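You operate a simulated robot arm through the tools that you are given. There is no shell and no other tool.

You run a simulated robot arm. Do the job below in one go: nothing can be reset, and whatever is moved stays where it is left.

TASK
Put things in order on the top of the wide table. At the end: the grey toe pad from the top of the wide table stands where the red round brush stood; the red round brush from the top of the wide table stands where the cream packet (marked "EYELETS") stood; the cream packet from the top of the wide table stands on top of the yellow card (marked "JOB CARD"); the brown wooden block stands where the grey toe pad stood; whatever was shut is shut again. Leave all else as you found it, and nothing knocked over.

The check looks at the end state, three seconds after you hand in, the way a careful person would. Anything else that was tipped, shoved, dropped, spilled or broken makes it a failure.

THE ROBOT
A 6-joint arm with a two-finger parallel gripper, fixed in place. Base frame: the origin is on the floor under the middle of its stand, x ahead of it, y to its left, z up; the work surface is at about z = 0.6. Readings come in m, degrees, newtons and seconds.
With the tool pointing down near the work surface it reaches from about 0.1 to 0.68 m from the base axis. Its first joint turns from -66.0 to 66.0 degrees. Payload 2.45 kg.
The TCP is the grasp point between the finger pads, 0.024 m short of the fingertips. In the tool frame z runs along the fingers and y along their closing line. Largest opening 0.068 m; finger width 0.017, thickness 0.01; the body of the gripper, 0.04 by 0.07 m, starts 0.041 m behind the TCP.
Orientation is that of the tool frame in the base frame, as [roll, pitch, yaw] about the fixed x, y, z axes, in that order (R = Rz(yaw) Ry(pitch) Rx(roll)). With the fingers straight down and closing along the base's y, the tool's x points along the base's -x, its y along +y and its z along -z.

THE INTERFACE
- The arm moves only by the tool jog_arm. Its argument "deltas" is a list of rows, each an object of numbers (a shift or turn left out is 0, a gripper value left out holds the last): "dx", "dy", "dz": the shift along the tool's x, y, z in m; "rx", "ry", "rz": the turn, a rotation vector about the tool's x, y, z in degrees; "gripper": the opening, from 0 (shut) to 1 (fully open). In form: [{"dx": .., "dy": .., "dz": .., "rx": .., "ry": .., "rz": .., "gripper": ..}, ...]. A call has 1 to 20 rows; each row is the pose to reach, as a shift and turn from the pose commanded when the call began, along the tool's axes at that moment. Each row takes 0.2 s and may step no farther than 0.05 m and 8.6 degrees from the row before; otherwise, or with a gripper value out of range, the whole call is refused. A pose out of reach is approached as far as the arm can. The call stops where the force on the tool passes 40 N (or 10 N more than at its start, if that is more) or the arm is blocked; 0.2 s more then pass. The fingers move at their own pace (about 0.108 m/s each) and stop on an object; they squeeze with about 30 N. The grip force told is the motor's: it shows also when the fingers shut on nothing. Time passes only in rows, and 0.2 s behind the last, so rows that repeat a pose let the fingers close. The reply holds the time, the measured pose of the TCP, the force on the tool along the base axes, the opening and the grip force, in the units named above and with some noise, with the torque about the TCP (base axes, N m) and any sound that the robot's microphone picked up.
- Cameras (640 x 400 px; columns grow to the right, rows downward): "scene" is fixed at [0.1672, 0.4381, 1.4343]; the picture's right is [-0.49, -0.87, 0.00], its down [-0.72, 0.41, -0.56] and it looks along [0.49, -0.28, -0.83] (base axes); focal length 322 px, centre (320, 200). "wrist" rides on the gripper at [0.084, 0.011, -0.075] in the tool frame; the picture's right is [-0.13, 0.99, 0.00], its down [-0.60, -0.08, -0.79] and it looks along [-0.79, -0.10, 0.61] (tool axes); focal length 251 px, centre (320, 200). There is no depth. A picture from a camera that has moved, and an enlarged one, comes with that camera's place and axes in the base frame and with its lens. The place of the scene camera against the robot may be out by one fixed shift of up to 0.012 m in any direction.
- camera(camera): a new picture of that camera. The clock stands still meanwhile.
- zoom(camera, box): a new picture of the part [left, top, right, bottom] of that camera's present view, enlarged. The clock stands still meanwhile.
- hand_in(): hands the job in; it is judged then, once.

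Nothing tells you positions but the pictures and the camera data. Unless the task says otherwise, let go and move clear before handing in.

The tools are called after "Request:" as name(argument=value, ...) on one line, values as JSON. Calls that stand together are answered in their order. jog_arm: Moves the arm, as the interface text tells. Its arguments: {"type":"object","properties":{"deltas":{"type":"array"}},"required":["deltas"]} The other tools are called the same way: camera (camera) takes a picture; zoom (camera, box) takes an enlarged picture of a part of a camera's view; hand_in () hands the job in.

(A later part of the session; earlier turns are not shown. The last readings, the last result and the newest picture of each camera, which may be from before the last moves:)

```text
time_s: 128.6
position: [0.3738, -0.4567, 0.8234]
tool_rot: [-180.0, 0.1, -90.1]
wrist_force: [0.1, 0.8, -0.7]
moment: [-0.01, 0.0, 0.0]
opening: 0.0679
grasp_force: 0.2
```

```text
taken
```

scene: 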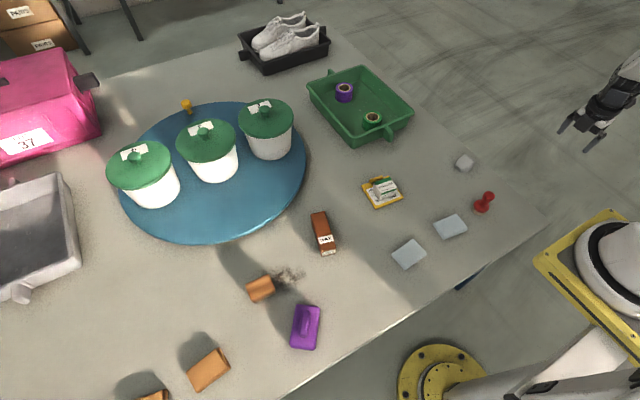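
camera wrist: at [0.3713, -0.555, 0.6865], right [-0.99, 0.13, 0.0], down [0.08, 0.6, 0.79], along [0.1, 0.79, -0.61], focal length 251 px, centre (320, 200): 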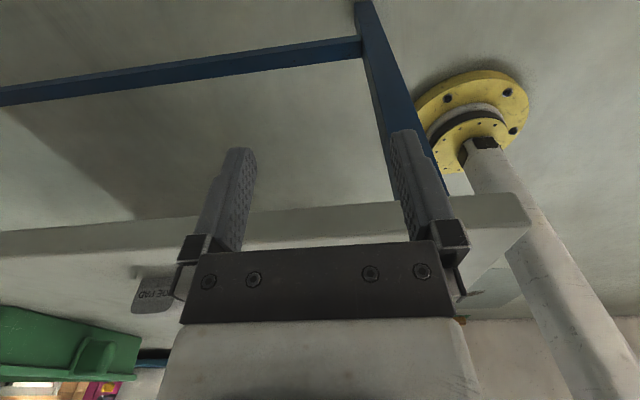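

I realise a block could be hidden from every view so far if it stands directly behind the tubs on the turntable. I'll swing to the far left, up high, to look behind the tubs from the side.

Request:
jog_arm(deltas=[{"dx": -0.0415, "dy": -0.0069, "dz": -0.0164, "rz": 8.2}, {"dx": -0.083, "dy": -0.0138, "dz": -0.0327, "rz": 16.4}, {"dx": -0.1246, "dy": -0.0207, "dz": -0.0491, "rz": 24.5}, {"dx": -0.1661, "dy": -0.0276, "dz": -0.0655, "rz": 32.7}, {"dx": -0.2076, "dy": -0.0345, "dz": -0.0818, "rz": 40.9}, {"dx": -0.2491, "dy": -0.0415, "dz": -0.0982, "rz": 49.1}, {"dx": -0.2906, "dy": -0.0484, "dz": -0.1145, "rz": 57.3}, {"dx": -0.3321, "dy": -0.0553, "dz": -0.1309, "rz": 65.5}, {"dx": -0.3737, "dy": -0.0622, "dz": -0.1473, "rz": 73.6}, {"dx": -0.4152, "dy": -0.0691, "dz": -0.1636, "rz": 81.8}, {"dx": -0.4567, "dy": -0.076, "dz": -0.18, "rz": 90}])

Request:
jog_arm(deltas=[{"dy": 0.044, "rz": 1.5}, {"dy": 0.088, "rz": 3}, {"dy": 0.132, "rz": 4.5}, {"dy": 0.176, "rz": 6}, {"dy": 0.22, "rz": 7.5}, {"dx": 0.005, "dy": 0.264, "rz": 9}, {"dx": 0.01, "dy": 0.308, "rz": 10.5}, {"dx": 0.015, "dy": 0.352, "rz": 12}, {"dx": 0.02, "dy": 0.396, "rz": 13.5}, {"dx": 0.025, "dy": 0.44, "rz": 15}, {"dx": 0.03, "dy": 0.484, "rz": 16.5}, {"dx": 0.035, "dy": 0.528, "rz": 18}, {"dx": 0.04, "dy": 0.572, "rz": 20}, {"dx": 0.045, "dy": 0.61, "rz": 22}])

Request:
camera(camera="wrist")

```text
time_s: 131.0
position: [0.4524, 0.0008, 1.0021]
tool_rot: [179.8, -0.1, 180.0]
wrist_force: [0.4, 0.1, -0.5]
moment: [-0.01, 0.01, -0.01]
opening: 0.068
grasp_force: 0.0
```

```text
time_s: 134.0
position: [0.4028, 0.592, 0.9993]
tool_rot: [-179.9, -0.1, 158.0]
wrist_force: [0.1, -0.4, -1.4]
moment: [0.02, 0.07, 0.01]
opening: 0.0682
grasp_force: 0.1
out of reach, approached as far as the arm can: row 14
```

```text
taken
camera wrist: at [0.3291, 0.6346, 1.076], right [0.49, 0.87, 0.0], down [0.53, -0.3, 0.79], along [0.69, -0.39, -0.61], focal length 251 px, centre (320, 200)
```

wrist: 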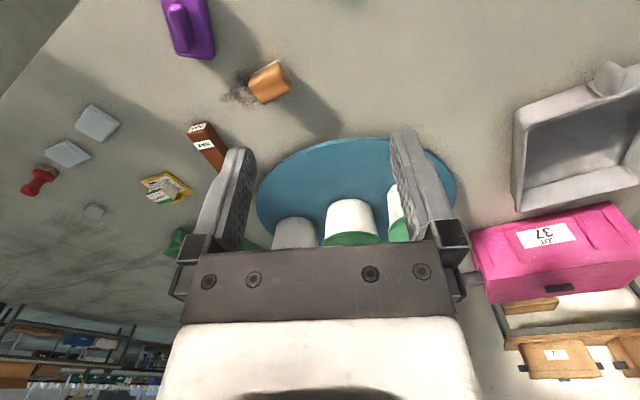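

Request:
jog_arm(deltas=[{"ry": -7, "dx": 0.01}, {"ry": -14, "dx": 0.01}, {"ry": -21, "dx": 0.01}, {"ry": -28, "dx": 0.01}])

Request:
camera(camera="wrist")

Request:
zoom(camera="wrist", box=[160, 0, 480, 200])

```text
time_s: 135.0
position: [0.4781, 0.5553, 1.0038]
tool_rot: [179.9, 28.1, 157.9]
wrist_force: [-0.5, 0.1, -0.3]
moment: [-0.02, 0.02, -0.01]
opening: 0.068
grasp_force: 0.1
out of reach, approached as far as the arm can: row 1, 2, 3, 4
```

```text
taken
camera wrist: at [0.3807, 0.6071, 1.0309], right [0.48, 0.88, 0.06], down [0.12, -0.13, 0.98], along [0.87, -0.46, -0.17], focal length 251 px, centre (320, 200)
```

wrist: 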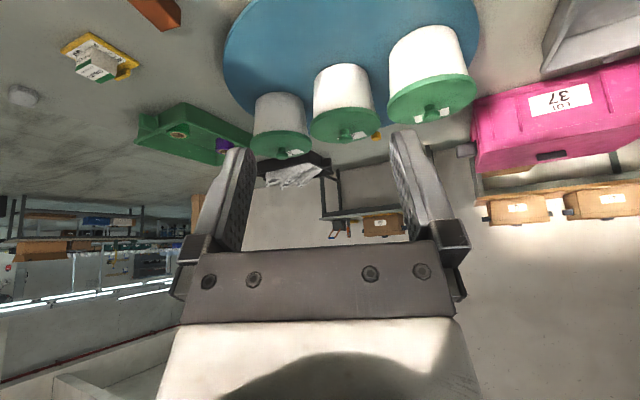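

```text
2.00 times, centred on (320, 100) of wrist
camera zoom: at [0.3807, 0.6071, 1.0309], right [0.48, 0.88, 0.06], down [0.12, -0.13, 0.98], along [0.87, -0.46, -0.17], focal length 503 px, centre (320, 400)
```

zoom: 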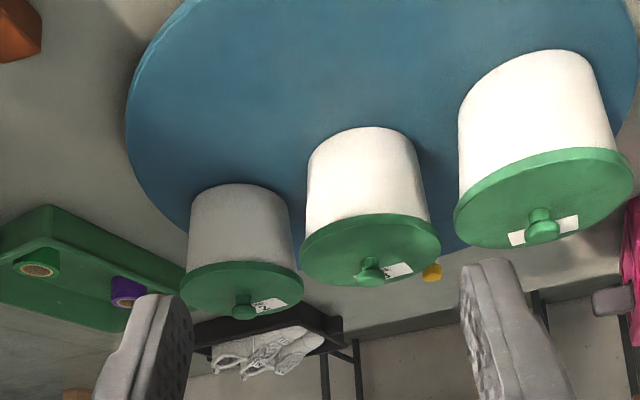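

Nothing is hidden behind the tubs. I'll retract and level the tool; the last unexamined item within reach is the WAX bar, which I'll inspect next.

Request:
jog_arm(deltas=[{"dx": -0.005, "dy": -0.041, "dz": 0.003, "ry": 5.6}, {"dx": -0.01, "dy": -0.082, "dz": 0.005, "ry": 11.2}, {"dx": -0.015, "dy": -0.122, "dz": 0.008, "ry": 16.8}, {"dx": -0.02, "dy": -0.163, "dz": 0.011, "ry": 22.4}, {"dx": -0.0255, "dy": -0.2041, "dz": 0.0135, "ry": 28}])

```text
time_s: 136.2
position: [0.428, 0.3552, 1.0042]
tool_rot: [179.9, -0.2, 158.0]
wrist_force: [0.7, -0.3, -1.5]
moment: [0.05, -0.03, 0.0]
opening: 0.0682
grasp_force: 0.1
```

Request:
jog_arm(deltas=[{"dx": -0.0116, "dy": -0.0149, "dz": 0.0373, "rz": -1.2}, {"dx": -0.0232, "dy": -0.0298, "dz": 0.0747, "rz": -2.4}, {"dx": -0.0348, "dy": -0.0447, "dz": 0.112, "rz": -3.5}, {"dx": -0.0464, "dy": -0.0596, "dz": 0.1493, "rz": -4.7}, {"dx": -0.058, "dy": -0.0745, "dz": 0.1867, "rz": -5.9}, {"dx": -0.0696, "dy": -0.0894, "dz": 0.224, "rz": -7}])

Request:
camera(camera="wrist")

Request:
zoom(camera="wrist", box=[250, 60, 400, 200])

```text
time_s: 137.6
position: [0.4601, 0.2467, 0.7777]
tool_rot: [179.8, 0.1, 165.1]
wrist_force: [-0.2, 0.1, 0.2]
moment: [0.0, -0.03, -0.03]
opening: 0.0682
grasp_force: 0.1
```

```text
taken
camera wrist: at [0.3818, 0.2787, 0.8536], right [0.38, 0.92, 0.0], down [0.56, -0.23, 0.79], along [0.73, -0.3, -0.61], focal length 251 px, centre (320, 200)
```

wrist: 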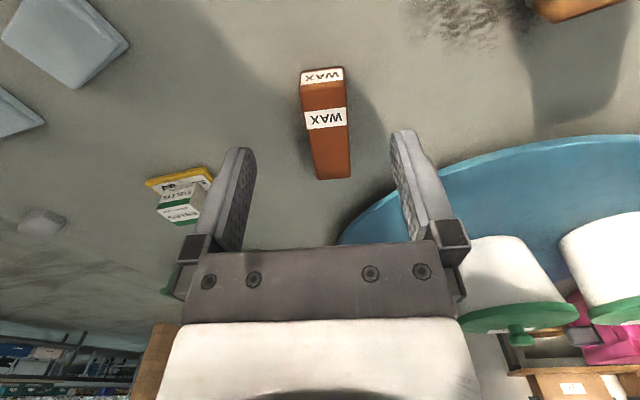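

```text
2.86 times, centred on (325, 130) of wrist
camera zoom: at [0.3818, 0.2787, 0.8536], right [0.38, 0.92, 0.0], down [0.56, -0.23, 0.79], along [0.73, -0.3, -0.61], focal length 718 px, centre (306, 400)
```

zoom: 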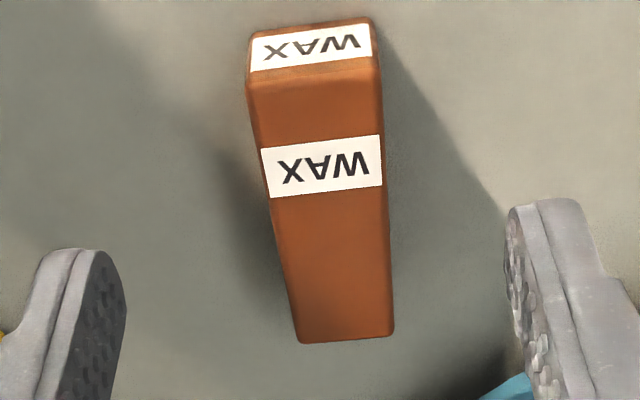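

The WAX bar is a plain solid bar. The only lidded containers are the tubs on the turntable, so I'll test, gently, whether that turntable actually turns: with closed fingers, tilted outward, I'll touch its near rim.

Request:
jog_arm(deltas=[{"dx": -0.0096, "dy": -0.0051, "dz": -0.014, "rz": -7.6, "gripper": 0}, {"dx": -0.0192, "dy": -0.0102, "dz": -0.028, "rz": -15.1, "gripper": 0}, {"dx": -0.0289, "dy": -0.0153, "dz": -0.042, "rz": -22.7, "gripper": 0}, {"dx": -0.0385, "dy": -0.0204, "dz": -0.056, "rz": -30.2, "gripper": 0}, {"dx": -0.0481, "dy": -0.0255, "dz": -0.07, "rz": -37.8, "gripper": 0}])

Request:
jog_arm(deltas=[{"dx": -0.03, "ry": -8, "gripper": 0}, {"dx": -0.06, "ry": -16, "gripper": 0}, {"dx": -0.09, "ry": -24, "gripper": 0}, {"dx": -0.12, "ry": -32, "gripper": 0}, {"dx": -0.15, "ry": -40, "gripper": 0}])

Request:
camera(camera="wrist")

Request:
camera(camera="scene")

```text
time_s: 138.8
position: [0.5001, 0.2092, 0.8488]
tool_rot: [179.9, 0.1, -157.1]
wrist_force: [-0.2, -0.3, -0.7]
moment: [-0.01, -0.02, -0.02]
opening: 0.0
grasp_force: 23.6
```

```text
time_s: 140.0
position: [0.61, 0.234, 0.8401]
tool_rot: [-179.2, 28.2, -169.6]
wrist_force: [1.2, 0.1, 0.1]
moment: [-0.01, 0.07, 0.01]
opening: 0.0
grasp_force: 23.5
out of reach, approached as far as the arm can: row 4, 5
```

```text
taken
camera wrist: at [0.5001, 0.2259, 0.8661], right [-0.06, 1.0, 0.05], down [0.17, -0.04, 0.99], along [0.98, 0.07, -0.16], focal length 251 px, centre (320, 200)
```

wrist: 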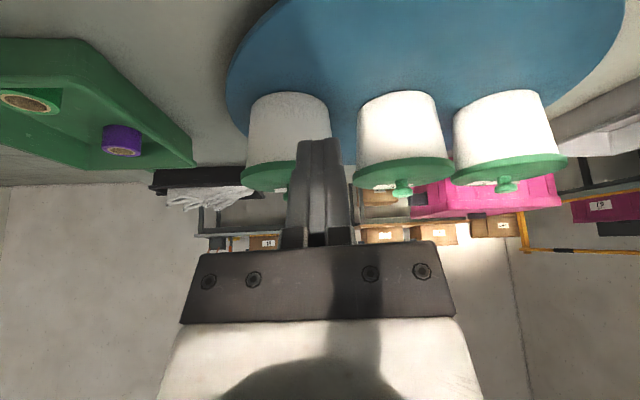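

```text
taken
```

scene: 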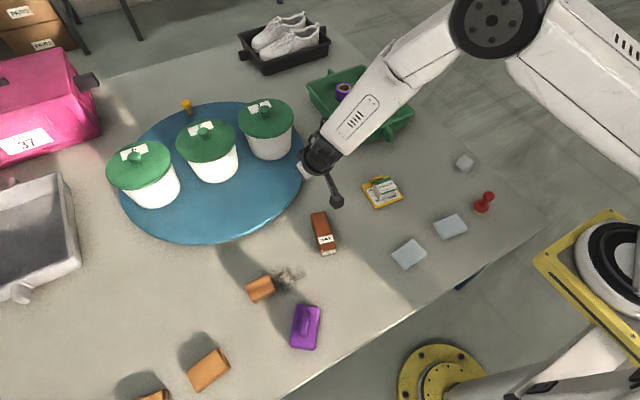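

The arm can't tilt enough there without straining, and the tubs would stay out of reach even if turned, so I'll stop that test without touching the turntable. I'll come back, level, and take one low look at the table's front face under the overhang.

Request:
jog_arm(deltas=[{"dx": 0.0332, "dy": -0.0125, "dz": -0.029, "ry": 5.6, "gripper": 0}, {"dx": 0.0664, "dy": -0.0249, "dz": -0.058, "ry": 11.2, "gripper": 0}, {"dx": 0.0997, "dy": -0.0374, "dz": -0.087, "ry": 16.9, "gripper": 0}, {"dx": 0.1329, "dy": -0.0498, "dz": -0.116, "ry": 22.5, "gripper": 0}, {"dx": 0.1661, "dy": -0.0623, "dz": -0.145, "ry": 28.2, "gripper": 1}])

```text
time_s: 141.2
position: [0.4431, 0.1051, 0.8783]
tool_rot: [-175.2, 6.1, -151.8]
wrist_force: [-1.1, 0.6, 0.4]
moment: [-0.06, -0.04, 0.0]
opening: 0.0679
grasp_force: 0.0
```

Request:
jog_arm(deltas=[{"rx": -4.8, "ry": 6.1}])

Request:
jog_arm(deltas=[{"rz": 7}, {"rz": 14}, {"rz": 21}, {"rz": 27.5}])

```text
time_s: 141.6
position: [0.4399, 0.1107, 0.8764]
tool_rot: [177.9, -0.4, -157.5]
wrist_force: [-0.1, 1.2, -0.5]
moment: [-0.08, -0.01, -0.01]
opening: 0.068
grasp_force: 0.0
```

```text
time_s: 142.6
position: [0.4414, 0.1138, 0.8756]
tool_rot: [178.0, -1.4, 173.9]
wrist_force: [0.4, -0.1, 0.4]
moment: [-0.04, -0.01, 0.0]
opening: 0.068
grasp_force: 0.1
```

Request:
jog_arm(deltas=[{"dx": 0.0369, "dy": -0.0174, "dz": 0.0114, "rx": 2, "ry": -1.4, "rz": -6.1}, {"dx": 0.0738, "dy": -0.0349, "dz": 0.0229, "rx": 2, "ry": -1.4, "rz": -6.1}, {"dx": 0.1107, "dy": -0.0523, "dz": 0.0343, "rx": 2, "ry": -1.4, "rz": -6.1}, {"dx": 0.1477, "dy": -0.0697, "dz": 0.0457, "rx": 2, "ry": -1.4, "rz": -6.1}, {"dx": 0.1846, "dy": -0.0871, "dz": 0.0571, "rx": 2, "ry": -1.4, "rz": -6.1}, {"dx": 0.2215, "dy": -0.1046, "dz": 0.0686, "rx": 2, "ry": -1.4, "rz": -6.1}, {"dx": 0.2584, "dy": -0.122, "dz": 0.08, "rx": 2, "ry": -1.4, "rz": -6.1}])

Request:
jog_arm(deltas=[{"dz": 0.045}, {"dz": 0.09}, {"dz": 0.135}, {"dz": 0.175}, {"dz": 0.205}])

Request:
camera(camera="wrist")

```text
time_s: 144.2
position: [0.1894, 0.0276, 0.7523]
tool_rot: [179.9, 0.1, -179.9]
wrist_force: [-0.5, -0.6, 0.4]
moment: [0.03, 0.0, -0.01]
opening: 0.0682
grasp_force: 0.1
out of reach, approached as far as the arm can: row 4, 5, 6, 7
```

```text
time_s: 145.4
position: [0.1901, 0.0291, 0.5479]
tool_rot: [179.9, 0.1, -179.9]
wrist_force: [0.0, -0.7, 0.7]
moment: [-0.02, 0.02, -0.03]
opening: 0.0681
grasp_force: 0.1
```

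```text
taken
camera wrist: at [0.1058, 0.04, 0.6236], right [0.13, 0.99, 0.0], down [0.6, -0.08, 0.79], along [0.79, -0.1, -0.61], focal length 251 px, centre (320, 200)
```

wrist: 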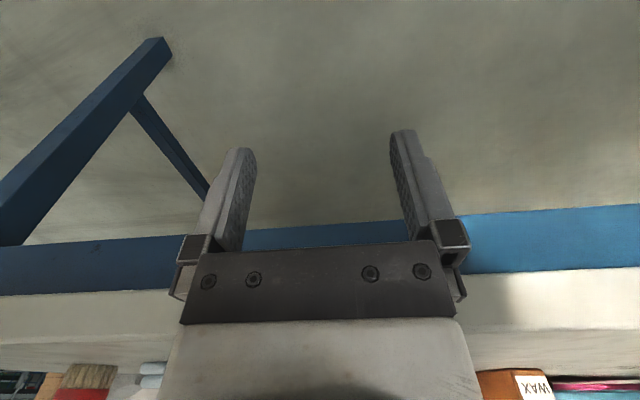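

Request:
zoom(camera="wrist", box=[630, 0, 640, 400])

Request:
zoom(camera="wrist", box=[0, 0, 10, 400])

Request:
zoom(camera="wrist", box=[0, 0, 640, 10])

Request:
zoom(camera="wrist", box=[0, 390, 640, 400])

```text
1.00 times, centred on (635, 200) of wrist (not enlarged: the box is as wide or as high as the picture)
camera zoom: at [0.1058, 0.04, 0.6236], right [0.13, 0.99, 0.0], down [0.6, -0.08, 0.79], along [0.79, -0.1, -0.61], focal length 251 px, centre (5, 200)
```

zoom: 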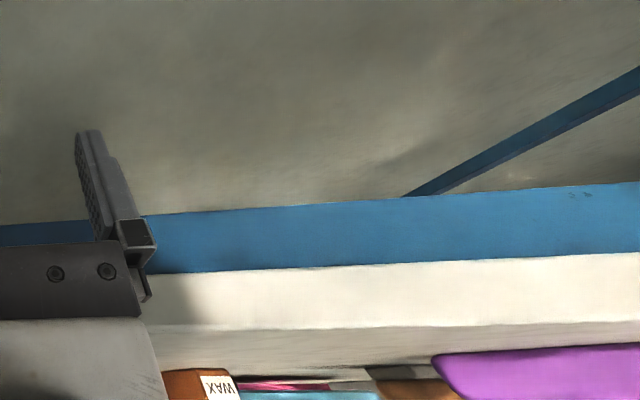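

```text
1.00 times, centred on (5, 200) of wrist (not enlarged: the box is as wide or as high as the picture)
camera zoom: at [0.1058, 0.04, 0.6236], right [0.13, 0.99, 0.0], down [0.6, -0.08, 0.79], along [0.79, -0.1, -0.61], focal length 251 px, centre (635, 200)
```

zoom: 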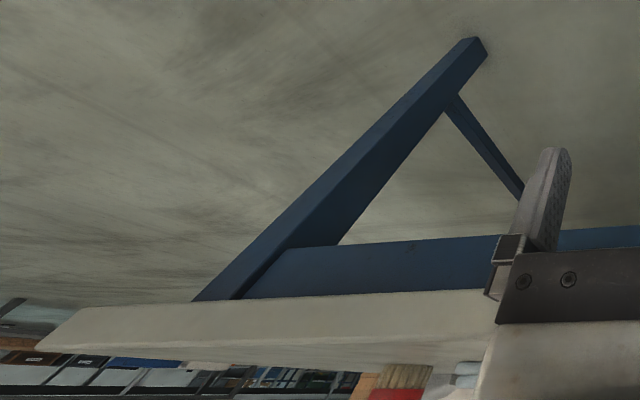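

```text
1.00 times, centred on (320, 5) of wrist (not enlarged: the box is as wide or as high as the picture)
camera zoom: at [0.1058, 0.04, 0.6236], right [0.13, 0.99, 0.0], down [0.6, -0.08, 0.79], along [0.79, -0.1, -0.61], focal length 251 px, centre (320, 395)
```

zoom: 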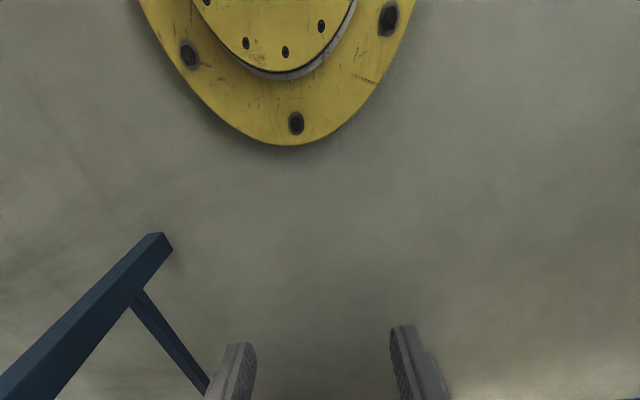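

```text
1.00 times, centred on (320, 395) of wrist (not enlarged: the box is as wide or as high as the picture)
camera zoom: at [0.1058, 0.04, 0.6236], right [0.13, 0.99, 0.0], down [0.6, -0.08, 0.79], along [0.79, -0.1, -0.61], focal length 251 px, centre (320, 5)
```

zoom: 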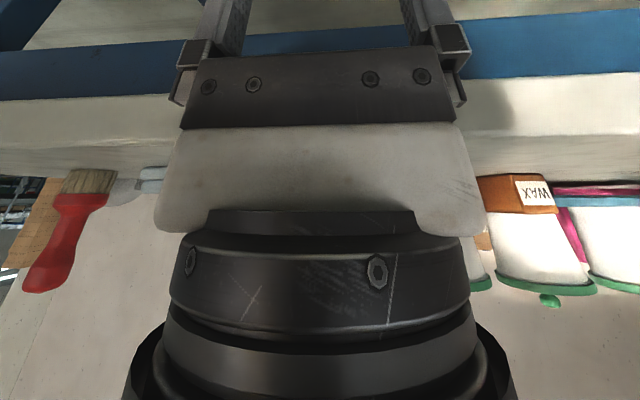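

The front is a plain apron with no drawer. I'll rise, and as a last check lift the WAX bar to see whether anything is under it.

Request:
jog_arm(deltas=[{"dz": -0.05}, {"dz": -0.1}, {"dz": -0.15}, {"dz": -0.2}, {"dz": -0.25}])

Request:
jog_arm(deltas=[{"dx": -0.045, "dy": 0.0239, "rz": 1.9}, {"dx": -0.09, "dy": 0.0477, "rz": 3.7}, {"dx": -0.1348, "dy": 0.0716, "rz": 5.6}, {"dx": -0.1797, "dy": 0.0954, "rz": 7.5}, {"dx": -0.2246, "dy": 0.1193, "rz": 9.3}, {"dx": -0.2695, "dy": 0.1431, "rz": 11.2}, {"dx": -0.3145, "dy": 0.167, "rz": 13}, {"dx": -0.3593, "dy": 0.1907, "rz": 14.9}])

Request:
zoom(camera="wrist", box=[240, 0, 400, 120])

Request:
zoom(camera="scene", box=[290, 195, 360, 265])

```text
time_s: 146.6
position: [0.2052, 0.0378, 0.7598]
tool_rot: [-180.0, 0.1, -179.9]
wrist_force: [0.6, 0.1, 0.1]
moment: [0.05, 0.0, 0.01]
opening: 0.0679
grasp_force: 0.1
out of reach, approached as far as the arm can: row 5
```

```text
refused: row 1 steps farther than a row can; nothing moved
```

```text
3.33 times, centred on (320, 60) of wrist
camera zoom: at [0.1212, 0.0494, 0.8364], right [0.13, 0.99, 0.0], down [0.6, -0.08, 0.79], along [0.79, -0.1, -0.61], focal length 838 px, centre (320, 667)
```

zoom: 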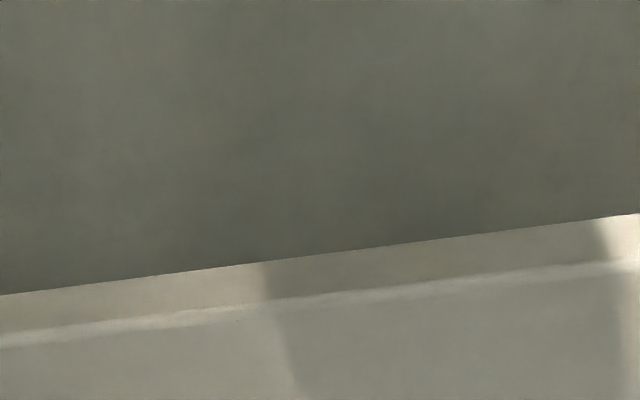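

```text
5.71 times, centred on (325, 230) of scene
camera zoom: at [0.1672, 0.4381, 1.4343], right [-0.49, -0.87, 0.0], down [-0.72, 0.41, -0.56], along [0.49, -0.28, -0.83], focal length 1841 px, centre (291, 29)
```

zoom: 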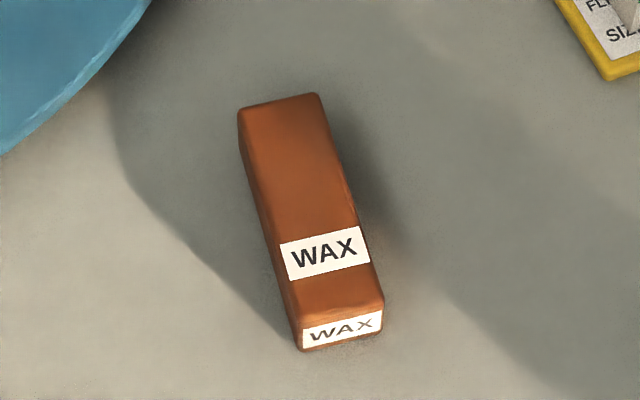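

Request:
jog_arm(deltas=[{"dx": -0.0382, "dy": 0.0202, "dz": -0.01, "rz": 1.7}, {"dx": -0.0765, "dy": 0.0404, "dz": -0.02, "rz": 3.3}, {"dx": -0.1147, "dy": 0.0607, "dz": -0.02, "rz": 5}, {"dx": -0.153, "dy": 0.0809, "dz": -0.02, "rz": 6.6}, {"dx": -0.1912, "dy": 0.1011, "dz": -0.02, "rz": 8.3}, {"dx": -0.2295, "dy": 0.1213, "dz": -0.02, "rz": 9.9}, {"dx": -0.2677, "dy": 0.1416, "dz": -0.02, "rz": 11.6}, {"dx": -0.306, "dy": 0.1618, "dz": -0.02, "rz": 13.2}, {"dx": -0.3442, "dy": 0.182, "dz": -0.02, "rz": 14.9}])

Request:
camera(camera="wrist")

Request:
zoom(camera="wrist", box=[240, 0, 400, 120])

```text
time_s: 148.6
position: [0.5485, 0.2211, 0.7829]
tool_rot: [179.9, 0.1, 165.3]
wrist_force: [0.6, 0.6, -0.5]
moment: [0.01, 0.01, 0.01]
opening: 0.0679
grasp_force: 0.0
```

```text
taken
camera wrist: at [0.4707, 0.2538, 0.8572], right [0.38, 0.93, 0.0], down [0.56, -0.23, 0.79], along [0.73, -0.3, -0.61], focal length 251 px, centre (320, 200)
```

wrist: 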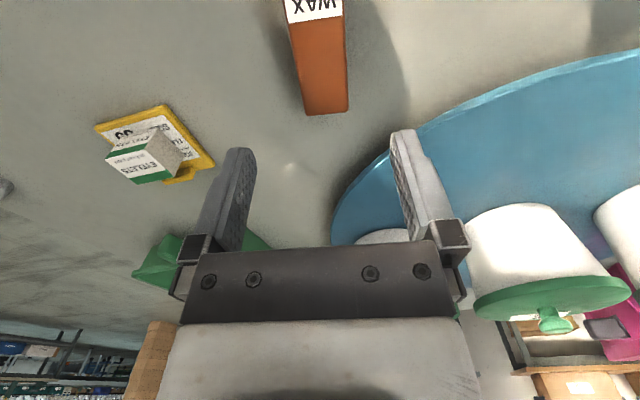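

```text
3.33 times, centred on (320, 60) of wrist
camera zoom: at [0.4707, 0.2538, 0.8572], right [0.38, 0.93, 0.0], down [0.56, -0.23, 0.79], along [0.73, -0.3, -0.61], focal length 838 px, centre (320, 667)
```

zoom: 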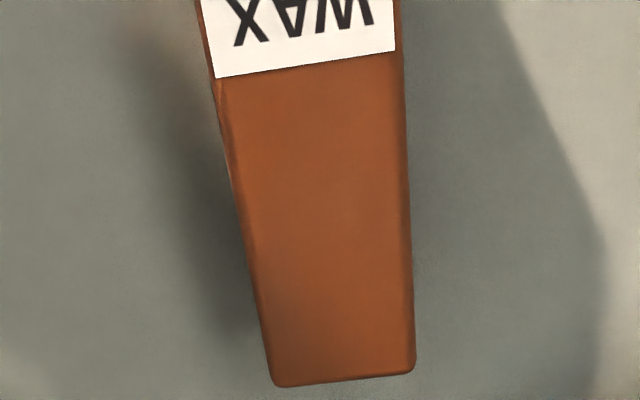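

Request:
jog_arm(deltas=[{"dy": -0.001, "dz": 0.045}, {"dy": -0.001, "dz": 0.09}, {"dy": -0.001, "dz": 0.13}, {"dy": -0.001, "dz": 0.146}, {"dy": -0.001, "dz": 0.15}, {"dy": -0.001, "dz": 0.15}])

Request:
jog_arm(deltas=[{"gripper": 0.75}, {"gripper": 0.65}, {"gripper": 0.5}, {"gripper": 0}, {"gripper": 0}])

Request:
jog_arm(deltas=[{"dz": -0.01, "gripper": 0}, {"dz": -0.04, "gripper": 0}, {"dz": -0.08, "gripper": 0}])

Request:
zoom(camera="scene", box=[290, 195, 360, 265])

Request:
camera(camera="wrist")

```text
time_s: 150.0
position: [0.5493, 0.2185, 0.6299]
tool_rot: [179.9, 0.1, 165.2]
wrist_force: [0.8, -0.2, 0.5]
moment: [0.03, -0.01, -0.02]
opening: 0.0679
grasp_force: 0.0
```

```text
time_s: 151.2
position: [0.5496, 0.2184, 0.6303]
tool_rot: [179.9, 0.2, 165.2]
wrist_force: [0.8, 0.7, 1.3]
moment: [-0.09, -0.07, -0.01]
opening: 0.0438
grasp_force: 29.2
```

```text
time_s: 152.0
position: [0.5498, 0.2186, 0.7105]
tool_rot: [179.8, 0.0, 165.2]
wrist_force: [0.2, 0.0, -1.5]
moment: [0.03, 0.01, 0.01]
opening: 0.0438
grasp_force: 29.7
```

```text
5.71 times, centred on (325, 230) of scene
camera zoom: at [0.1672, 0.4381, 1.4343], right [-0.49, -0.87, 0.0], down [-0.72, 0.41, -0.56], along [0.49, -0.28, -0.83], focal length 1841 px, centre (291, 29)
```

zoom: 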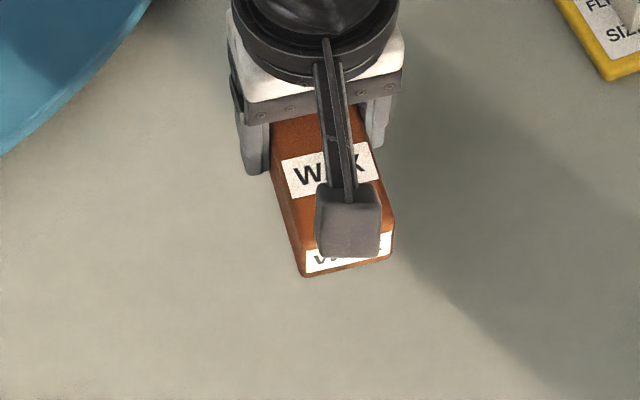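

```text
taken
camera wrist: at [0.4707, 0.2516, 0.7861], right [0.38, 0.93, 0.0], down [0.56, -0.23, 0.79], along [0.74, -0.3, -0.61], focal length 251 px, centre (320, 200)
```

wrist: 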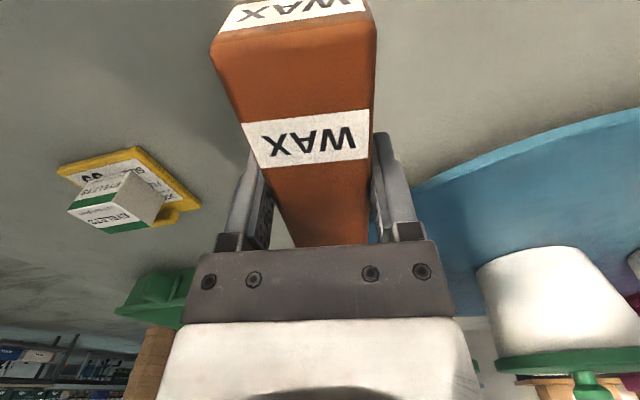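

Nothing under it. I'll set the WAX bar back exactly where it was.

Request:
jog_arm(deltas=[{"dz": 0.04, "gripper": 0}, {"dz": 0.07, "gripper": 0}, {"dz": 0.078, "gripper": 0}, {"dz": 0.08, "gripper": 0}, {"dz": 0.08, "gripper": 0}])

Request:
jog_arm(deltas=[{"gripper": 0.75}, {"gripper": 0.85}, {"gripper": 1}, {"gripper": 1}])

Request:
jog_arm(deltas=[{"dz": -0.03}, {"dz": -0.07}, {"dz": -0.11}, {"dz": -0.15}])

Request:
zoom(camera="scene", box=[290, 195, 360, 265])

```text
time_s: 153.2
position: [0.5509, 0.2206, 0.6306]
tool_rot: [179.9, 0.1, 165.2]
wrist_force: [-3.3, -0.9, 9.8]
moment: [-0.06, 0.23, -0.06]
opening: 0.0435
grasp_force: 30.0
```

```text
time_s: 154.2
position: [0.5492, 0.2192, 0.6289]
tool_rot: [179.8, 0.2, 165.2]
wrist_force: [0.3, 0.1, 0.6]
moment: [0.02, 0.02, 0.01]
opening: 0.0679
grasp_force: 0.1
```

```text
time_s: 155.2
position: [0.5485, 0.2165, 0.7808]
tool_rot: [-179.9, 0.0, 165.2]
wrist_force: [-0.3, -0.6, 0.2]
moment: [-0.01, 0.0, 0.02]
opening: 0.0678
grasp_force: 0.1
```

```text
5.71 times, centred on (325, 230) of scene
camera zoom: at [0.1672, 0.4381, 1.4343], right [-0.49, -0.87, 0.0], down [-0.72, 0.41, -0.56], along [0.49, -0.28, -0.83], focal length 1841 px, centre (291, 29)
```

zoom: 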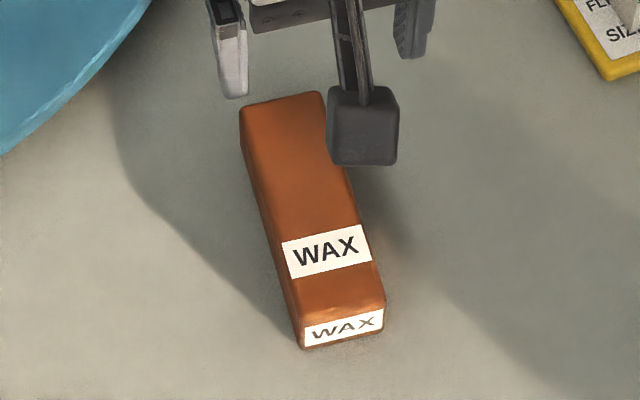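

The WAX bar is back in place. By elimination, the wood-grained block by the dust is the only brown wooden block the arm can get at, so I'll take that one. I'll move back over it with the fingers aligned as before.

Request:
jog_arm(deltas=[{"dx": 0.0087, "dy": 0.0141, "dz": -0.005, "rz": -7.9}, {"dx": 0.0173, "dy": 0.0281, "dz": -0.01, "rz": -15.8}, {"dx": 0.026, "dy": 0.0422, "dz": -0.015, "rz": -23.7}, {"dx": 0.0346, "dy": 0.0563, "dz": -0.02, "rz": -31.6}, {"dx": 0.0433, "dy": 0.0703, "dz": -0.02, "rz": -39.5}, {"dx": 0.0519, "dy": 0.0844, "dz": -0.02, "rz": -47.4}, {"dx": 0.0606, "dy": 0.0985, "dz": -0.02, "rz": -55.2}, {"dx": 0.0692, "dy": 0.1126, "dz": -0.02, "rz": -63.1}, {"dx": 0.0779, "dy": 0.1266, "dz": -0.02, "rz": -71}, {"dx": 0.0865, "dy": 0.1407, "dz": -0.02, "rz": -78.9}, {"dx": 0.0952, "dy": 0.1548, "dz": -0.02, "rz": -86.8}, {"dx": 0.1038, "dy": 0.1688, "dz": -0.02, "rz": -94.7}, {"dx": 0.1125, "dy": 0.1829, "dz": -0.02, "rz": -102.6}])

Request:
camera(camera="wrist")

Request:
zoom(camera="wrist", box=[240, 0, 400, 120])

```text
time_s: 158.0
position: [0.4852, 0.4246, 0.8011]
tool_rot: [-180.0, -0.1, -92.0]
wrist_force: [0.7, -0.2, 0.1]
moment: [0.01, -0.01, 0.0]
opening: 0.068
grasp_force: 0.1
```

```text
taken
camera wrist: at [0.4719, 0.3416, 0.8756], right [-0.99, 0.16, 0.0], down [0.1, 0.6, 0.79], along [0.13, 0.78, -0.61], focal length 251 px, centre (320, 200)
```

wrist: 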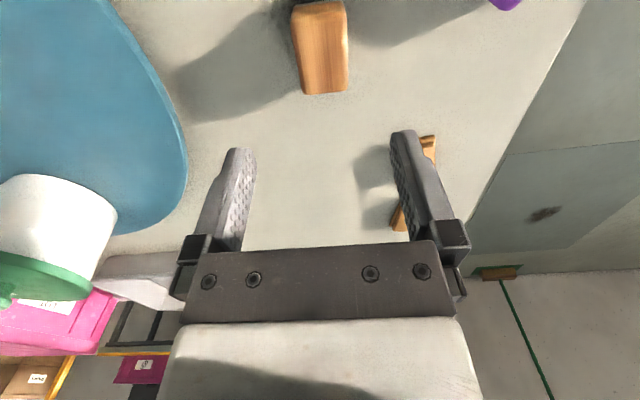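

```text
3.33 times, centred on (320, 60) of wrist
camera zoom: at [0.4719, 0.3416, 0.8756], right [-0.99, 0.16, 0.0], down [0.1, 0.6, 0.79], along [0.13, 0.78, -0.61], focal length 838 px, centre (320, 667)
```

zoom: 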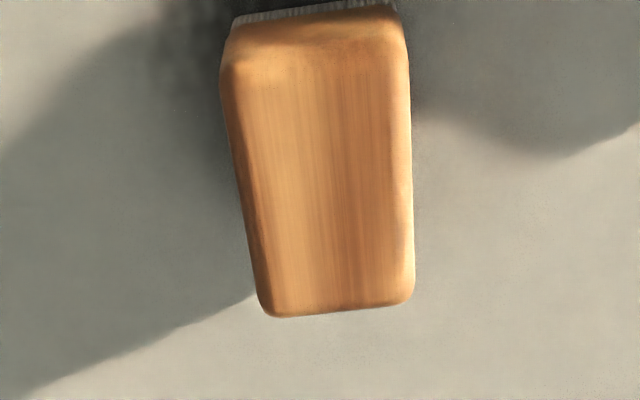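

Centred across its width, and I'm about 11-14 mm short of its middle lengthwise, which stays inside the arm's reach. Descending and gripping.

Request:
jog_arm(deltas=[{"dx": 0.003, "dz": 0.045}, {"dx": 0.003, "dz": 0.09}, {"dx": 0.003, "dz": 0.13}, {"dx": 0.003, "dz": 0.15}, {"dx": 0.003, "dz": 0.157}, {"dx": 0.003, "dz": 0.157}])

```text
time_s: 159.4
position: [0.4867, 0.4218, 0.6418]
tool_rot: [-179.9, 0.1, -92.2]
wrist_force: [-0.7, -0.7, -0.1]
moment: [0.02, 0.01, 0.0]
opening: 0.0678
grasp_force: 0.0
```

Request:
jog_arm(deltas=[{"gripper": 0.75}, {"gripper": 0.65}, {"gripper": 0.5}, {"gripper": 0}, {"gripper": 0}])

Request:
jog_arm(deltas=[{"dz": -0.01, "gripper": 0}, {"dz": -0.04, "gripper": 0}, {"dz": -0.08, "gripper": 0}, {"dz": -0.12, "gripper": 0}, {"dx": 0.03, "dz": -0.15, "gripper": 0}])

Request:
camera(camera="wrist")

Request:
zoom(camera="wrist", box=[240, 80, 400, 250])

```text
time_s: 160.6
position: [0.4869, 0.4212, 0.6415]
tool_rot: [-180.0, 0.1, -92.2]
wrist_force: [-0.3, 0.2, 1.8]
moment: [-0.01, 0.03, -0.01]
opening: 0.0453
grasp_force: 30.2
```

```text
time_s: 161.8
position: [0.4868, 0.3908, 0.7945]
tool_rot: [-179.9, 0.1, -92.1]
wrist_force: [-1.0, 0.0, -1.4]
moment: [-0.03, 0.0, 0.01]
opening: 0.0456
grasp_force: 29.7
```

```text
taken
camera wrist: at [0.4733, 0.307, 0.8699], right [-0.99, 0.17, 0.0], down [0.1, 0.6, 0.79], along [0.13, 0.78, -0.61], focal length 251 px, centre (320, 200)
```

wrist: 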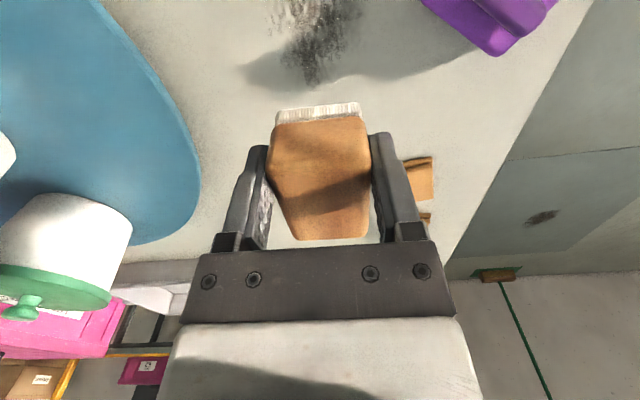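

```text
2.35 times, centred on (320, 165) of wrist
camera zoom: at [0.4733, 0.307, 0.8699], right [-0.99, 0.17, 0.0], down [0.1, 0.6, 0.79], along [0.13, 0.78, -0.61], focal length 592 px, centre (320, 282)
```

zoom: 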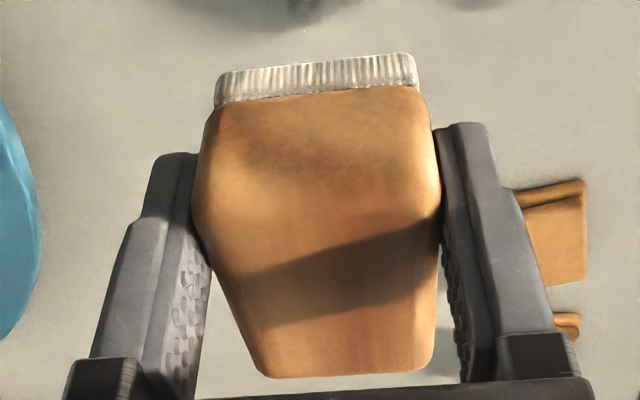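

The piece is held securely. I'll carry it across to the toe pad's old place so that its centre lands at (0.590, -0.1815).

Request:
jog_arm(deltas=[{"dx": 0.0448, "dy": -0.0096, "gripper": 0}, {"dx": 0.0896, "dy": -0.0192, "gripper": 0}, {"dx": 0.1343, "dy": -0.0288, "gripper": 0}, {"dx": 0.1791, "dy": -0.0383, "gripper": 0}, {"dx": 0.2239, "dy": -0.0479, "gripper": 0}, {"dx": 0.2687, "dy": -0.0575, "gripper": 0}, {"dx": 0.3134, "dy": -0.0671, "gripper": 0}, {"dx": 0.3582, "dy": -0.0767, "gripper": 0}, {"dx": 0.403, "dy": -0.0863, "gripper": 0}, {"dx": 0.4478, "dy": -0.0958, "gripper": 0}, {"dx": 0.4925, "dy": -0.1054, "gripper": 0}, {"dx": 0.5373, "dy": -0.115, "gripper": 0}, {"dx": 0.5821, "dy": -0.1246, "gripper": 0}, {"dx": 0.5821, "dy": -0.1246, "gripper": 0}])

Request:
zoom(camera="scene", box=[395, 120, 475, 200])

```text
time_s: 164.8
position: [0.5869, -0.1958, 0.7947]
tool_rot: [-179.9, 0.0, -92.2]
wrist_force: [-0.6, -0.7, -0.1]
moment: [-0.02, 0.0, -0.01]
opening: 0.0457
grasp_force: 29.4
```

```text
5.00 times, centred on (435, 160) of scene
camera zoom: at [0.1673, 0.4381, 1.4343], right [-0.49, -0.87, 0.0], down [-0.72, 0.41, -0.56], along [0.49, -0.28, -0.83], focal length 1611 px, centre (-255, 400)
```

zoom: 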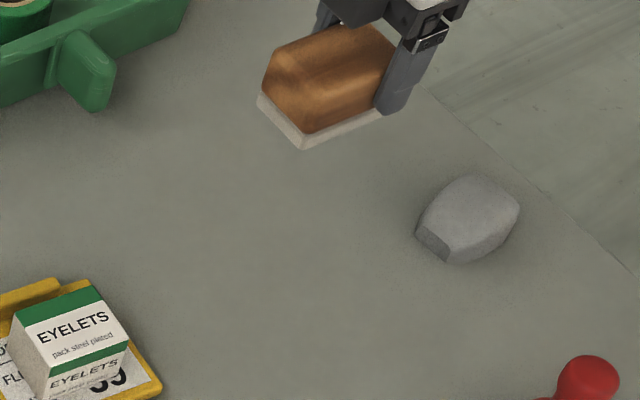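

Held level above the target. Lowering to contact.

Request:
jog_arm(deltas=[{"dz": 0.045, "gripper": 0}, {"dz": 0.09, "gripper": 0}, {"dz": 0.13, "gripper": 0}, {"dz": 0.147, "gripper": 0}, {"dz": 0.151, "gripper": 0}, {"dz": 0.151, "gripper": 0}])

Request:
zoom(camera="scene", box=[395, 120, 475, 200])

```text
time_s: 166.2
position: [0.5865, -0.1933, 0.6416]
tool_rot: [-180.0, -0.1, -92.2]
wrist_force: [0.4, 0.5, -1.1]
moment: [0.0, 0.02, -0.02]
opening: 0.0455
grasp_force: 29.8
```

```text
5.00 times, centred on (435, 160) of scene
camera zoom: at [0.1672, 0.4381, 1.4343], right [-0.49, -0.87, 0.0], down [-0.72, 0.41, -0.56], along [0.49, -0.28, -0.83], focal length 1611 px, centre (-255, 400)
```

zoom: 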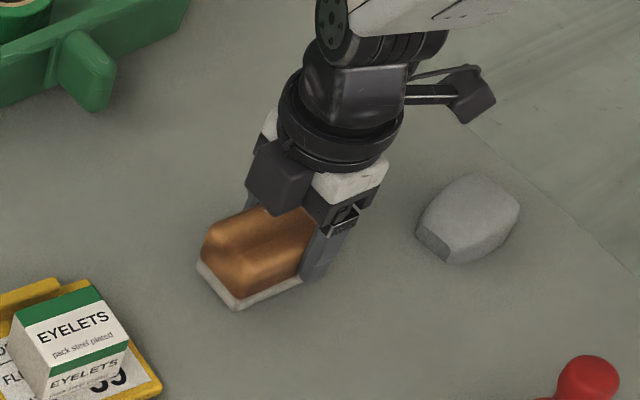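

Request:
jog_arm(deltas=[{"dz": 0.001, "gripper": 0}, {"dz": 0.002, "gripper": 0}, {"dz": 0.002, "gripper": 0}])

```text
time_s: 167.0
position: [0.5881, -0.197, 0.6429]
tool_rot: [-179.8, 0.0, -92.2]
wrist_force: [-8.9, 1.9, 31.0]
moment: [0.51, 0.42, 0.09]
opening: 0.0454
grasp_force: 29.7
```

Contact. Easing up 1.5 mm, then releasing and rising straight up.

Request:
jog_arm(deltas=[{"dz": -0.0015, "gripper": 0}, {"dz": -0.0015, "gripper": 0}])

Request:
jog_arm(deltas=[{"gripper": 0.75}, {"gripper": 0.85}, {"gripper": 1}, {"gripper": 1}])

Request:
jog_arm(deltas=[{"dz": -0.03}, {"dz": -0.07}, {"dz": -0.11}, {"dz": -0.15}])

Request:
zoom(camera="scene", box=[395, 120, 475, 200])

Request:
camera(camera="scene")

```text
time_s: 167.6
position: [0.5884, -0.1959, 0.6431]
tool_rot: [-179.6, 0.0, -92.3]
wrist_force: [4.0, -1.1, 10.2]
moment: [0.01, 0.0, -0.01]
opening: 0.0456
grasp_force: 30.5
```

```text
time_s: 168.6
position: [0.5871, -0.1952, 0.6418]
tool_rot: [-179.8, 0.0, -92.2]
wrist_force: [0.6, 0.7, 0.3]
moment: [0.03, 0.02, 0.02]
opening: 0.068
grasp_force: 0.0
```

```text
time_s: 169.6
position: [0.587, -0.1953, 0.7952]
tool_rot: [-179.9, 0.0, -92.2]
wrist_force: [0.1, 0.4, 0.6]
moment: [-0.04, -0.01, 0.01]
opening: 0.0682
grasp_force: 0.1
```

```text
5.00 times, centred on (435, 160) of scene
camera zoom: at [0.1672, 0.4381, 1.4343], right [-0.49, -0.87, 0.0], down [-0.72, 0.41, -0.56], along [0.49, -0.28, -0.83], focal length 1611 px, centre (-255, 400)
```

zoom: 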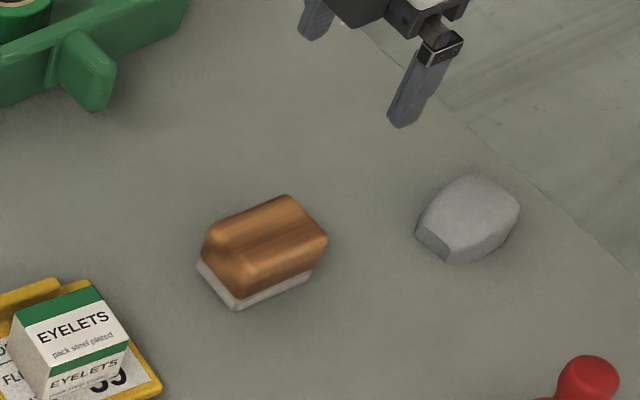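

```text
taken
```

scene: 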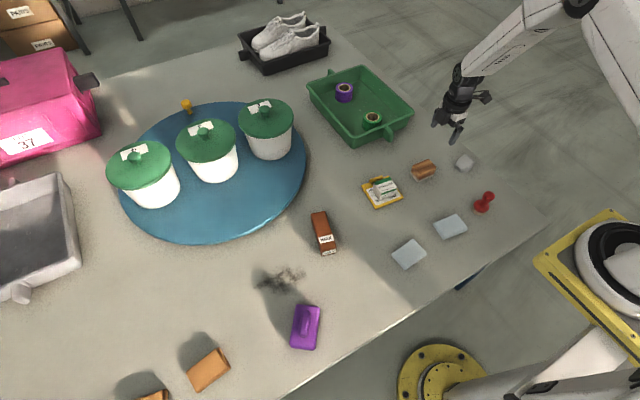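

The piece now stands where the toe pad was. In this light it is plainly a brown wooden block on a pale sole, and it had been standing in its own dust. One loose end: the purple pad is about 5 mm off after my earlier check, so I'll nudge it back by gripping its bar.

Request:
jog_arm(deltas=[{"dx": -0.036, "dy": 0.0166, "rz": 7.8}, {"dx": -0.0719, "dy": 0.0333, "rz": 15.6}, {"dx": -0.1079, "dy": 0.0499, "rz": 23.4}, {"dx": -0.1439, "dy": 0.0666, "rz": 31.3}, {"dx": -0.1798, "dy": 0.0832, "rz": 39.1}, {"dx": -0.2158, "dy": 0.0999, "rz": 46.9}, {"dx": -0.2518, "dy": 0.1165, "rz": 54.7}, {"dx": -0.2878, "dy": 0.1332, "rz": 62.5}, {"dx": -0.3237, "dy": 0.1498, "rz": 70.3}, {"dx": -0.3597, "dy": 0.1664, "rz": 78.1}, {"dx": -0.3957, "dy": 0.1831, "rz": 85.9}, {"dx": -0.4316, "dy": 0.1997, "rz": 93.8}, {"dx": -0.4676, "dy": 0.2164, "rz": 101.6}, {"dx": -0.5036, "dy": 0.233, "rz": 109.4}, {"dx": -0.5395, "dy": 0.2497, "dz": 0.015, "rz": 117.2}, {"dx": -0.5755, "dy": 0.2663, "dz": 0.03, "rz": 125}])

Request:
zoom(camera="wrist", box=[240, 0, 400, 160])

Request:
zoom(camera="scene", box=[280, 295, 336, 360])

```text
time_s: 173.0
position: [0.3448, 0.3899, 0.7609]
tool_rot: [179.9, 0.1, 142.7]
wrist_force: [-0.5, -0.2, -0.3]
moment: [0.01, 0.01, -0.02]
opening: 0.068
grasp_force: 0.1
```

```text
2.50 times, centred on (320, 80) of wrist
camera zoom: at [0.2833, 0.4505, 0.8366], right [0.7, 0.71, 0.0], down [0.43, -0.43, 0.79], along [0.57, -0.56, -0.61], focal length 629 px, centre (320, 500)
```

zoom: 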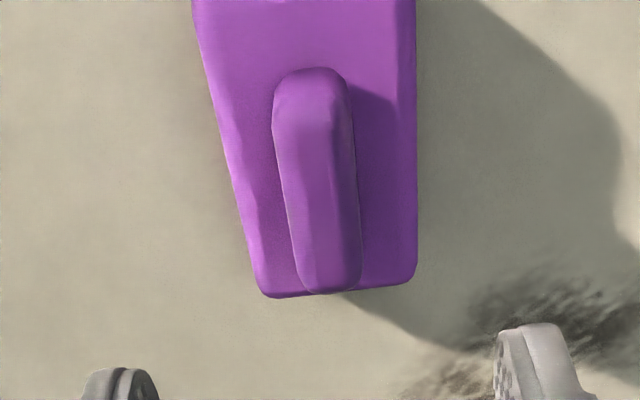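

```text
6.15 times, centred on (308, 328) of scene
camera zoom: at [0.1672, 0.4381, 1.4343], right [-0.49, -0.87, 0.0], down [-0.72, 0.41, -0.56], along [0.49, -0.28, -0.83], focal length 1983 px, centre (394, -585)
```

zoom: 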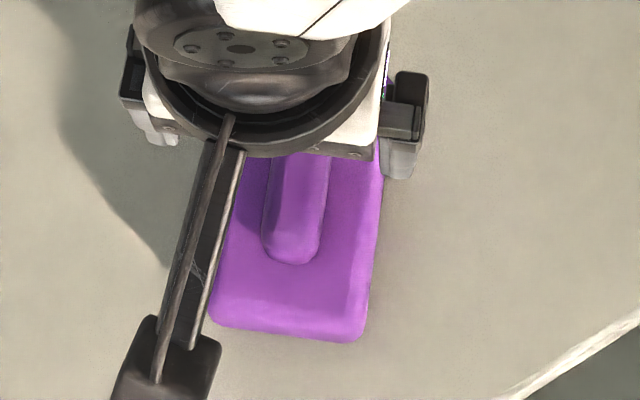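

Request:
jog_arm(deltas=[{"dy": -0.0076, "dz": 0.045}, {"dy": -0.0076, "dz": 0.08}, {"dy": -0.0076, "dz": 0.095}, {"dy": -0.0076, "dz": 0.097}])

Request:
jog_arm(deltas=[{"gripper": 0.6}, {"gripper": 0.45}, {"gripper": 0.35}, {"gripper": 0.28}, {"gripper": 0.28}])

Request:
jog_arm(deltas=[{"gripper": 1}, {"gripper": 1}, {"gripper": 1}])

Request:
jog_arm(deltas=[{"dz": -0.04}, {"dz": -0.08}, {"dz": -0.12}, {"dz": -0.16}])

```text
time_s: 174.0
position: [0.3407, 0.384, 0.6646]
tool_rot: [179.9, 0.1, 142.8]
wrist_force: [0.7, 0.0, 0.1]
moment: [-0.04, -0.01, 0.0]
opening: 0.0679
grasp_force: 0.0
```

```text
time_s: 175.2
position: [0.3398, 0.3837, 0.6646]
tool_rot: [179.9, 0.1, 142.8]
wrist_force: [-0.8, 0.0, 1.1]
moment: [-0.02, 0.04, 0.01]
opening: 0.0214
grasp_force: 29.9
```

```text
time_s: 176.0
position: [0.3415, 0.3829, 0.6635]
tool_rot: [179.8, 0.1, 142.8]
wrist_force: [-0.7, -0.1, 0.2]
moment: [0.01, -0.01, -0.01]
opening: 0.0679
grasp_force: 0.1
```

```text
time_s: 177.0
position: [0.3393, 0.3825, 0.8241]
tool_rot: [179.8, 0.1, 142.8]
wrist_force: [-0.7, 0.8, -0.3]
moment: [-0.01, -0.02, -0.03]
opening: 0.0683
grasp_force: 0.1
```

Request:
jog_arm(deltas=[{"dx": -0.0353, "dy": -0.0262, "dz": -0.011, "rz": -4.1}, {"dx": -0.0705, "dy": -0.0525, "dz": -0.022, "rz": -8.3}, {"dx": -0.1058, "dy": -0.0787, "dz": -0.033, "rz": -12.4}, {"dx": -0.1411, "dy": -0.105, "dz": -0.044, "rz": -16.5}, {"dx": -0.1763, "dy": -0.1312, "dz": -0.055, "rz": -20.7}, {"dx": -0.2116, "dy": -0.1575, "dz": -0.067, "rz": -24.8}, {"dx": -0.2469, "dy": -0.1837, "dz": -0.078, "rz": -28.9}, {"dx": -0.2821, "dy": -0.21, "dz": -0.089, "rz": -33.1}, {"dx": -0.3174, "dy": -0.2362, "dz": -0.1, "rz": -37.2}])

Request:
zoom(camera="scene", box=[280, 295, 336, 360])

Request:
zoom(camera="scene", box=[230, 250, 310, 310])

Request:
camera(camera="scene")

```text
time_s: 179.0
position: [0.4477, 0.004, 0.9254]
tool_rot: [180.0, 0.1, -179.9]
wrist_force: [0.9, -0.2, 0.1]
moment: [0.01, -0.02, 0.0]
opening: 0.0681
grasp_force: 0.0
```

```text
6.15 times, centred on (308, 328) of scene
camera zoom: at [0.1672, 0.4381, 1.4343], right [-0.49, -0.87, 0.0], down [-0.72, 0.41, -0.56], along [0.49, -0.28, -0.83], focal length 1983 px, centre (394, -585)
```

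zoom: 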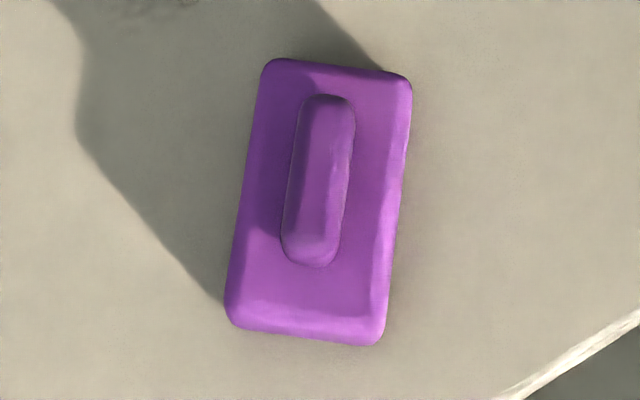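

```text
6.67 times, centred on (270, 280) of scene
camera zoom: at [0.1672, 0.4381, 1.4343], right [-0.49, -0.87, 0.0], down [-0.72, 0.41, -0.56], along [0.49, -0.28, -0.83], focal length 2148 px, centre (653, -333)
```

zoom: 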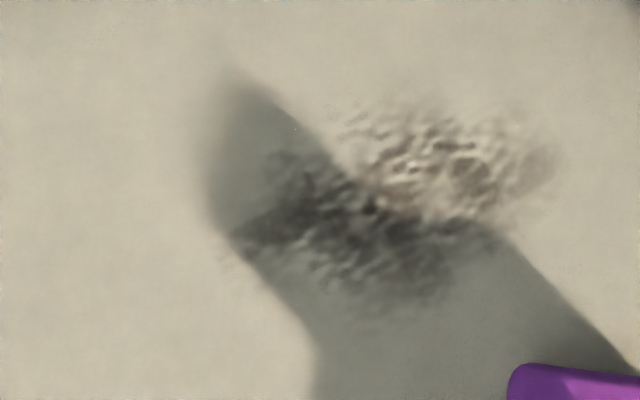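

```text
taken
```

scene: 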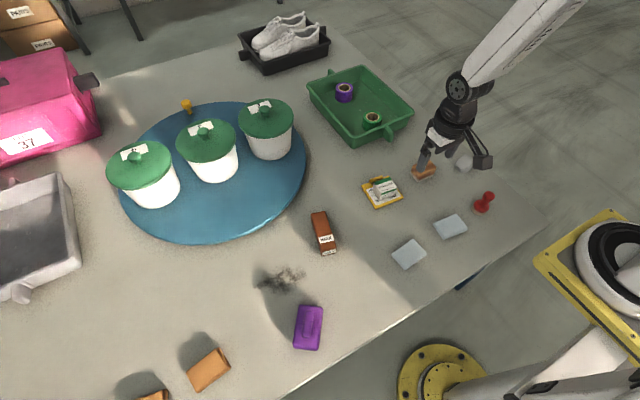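

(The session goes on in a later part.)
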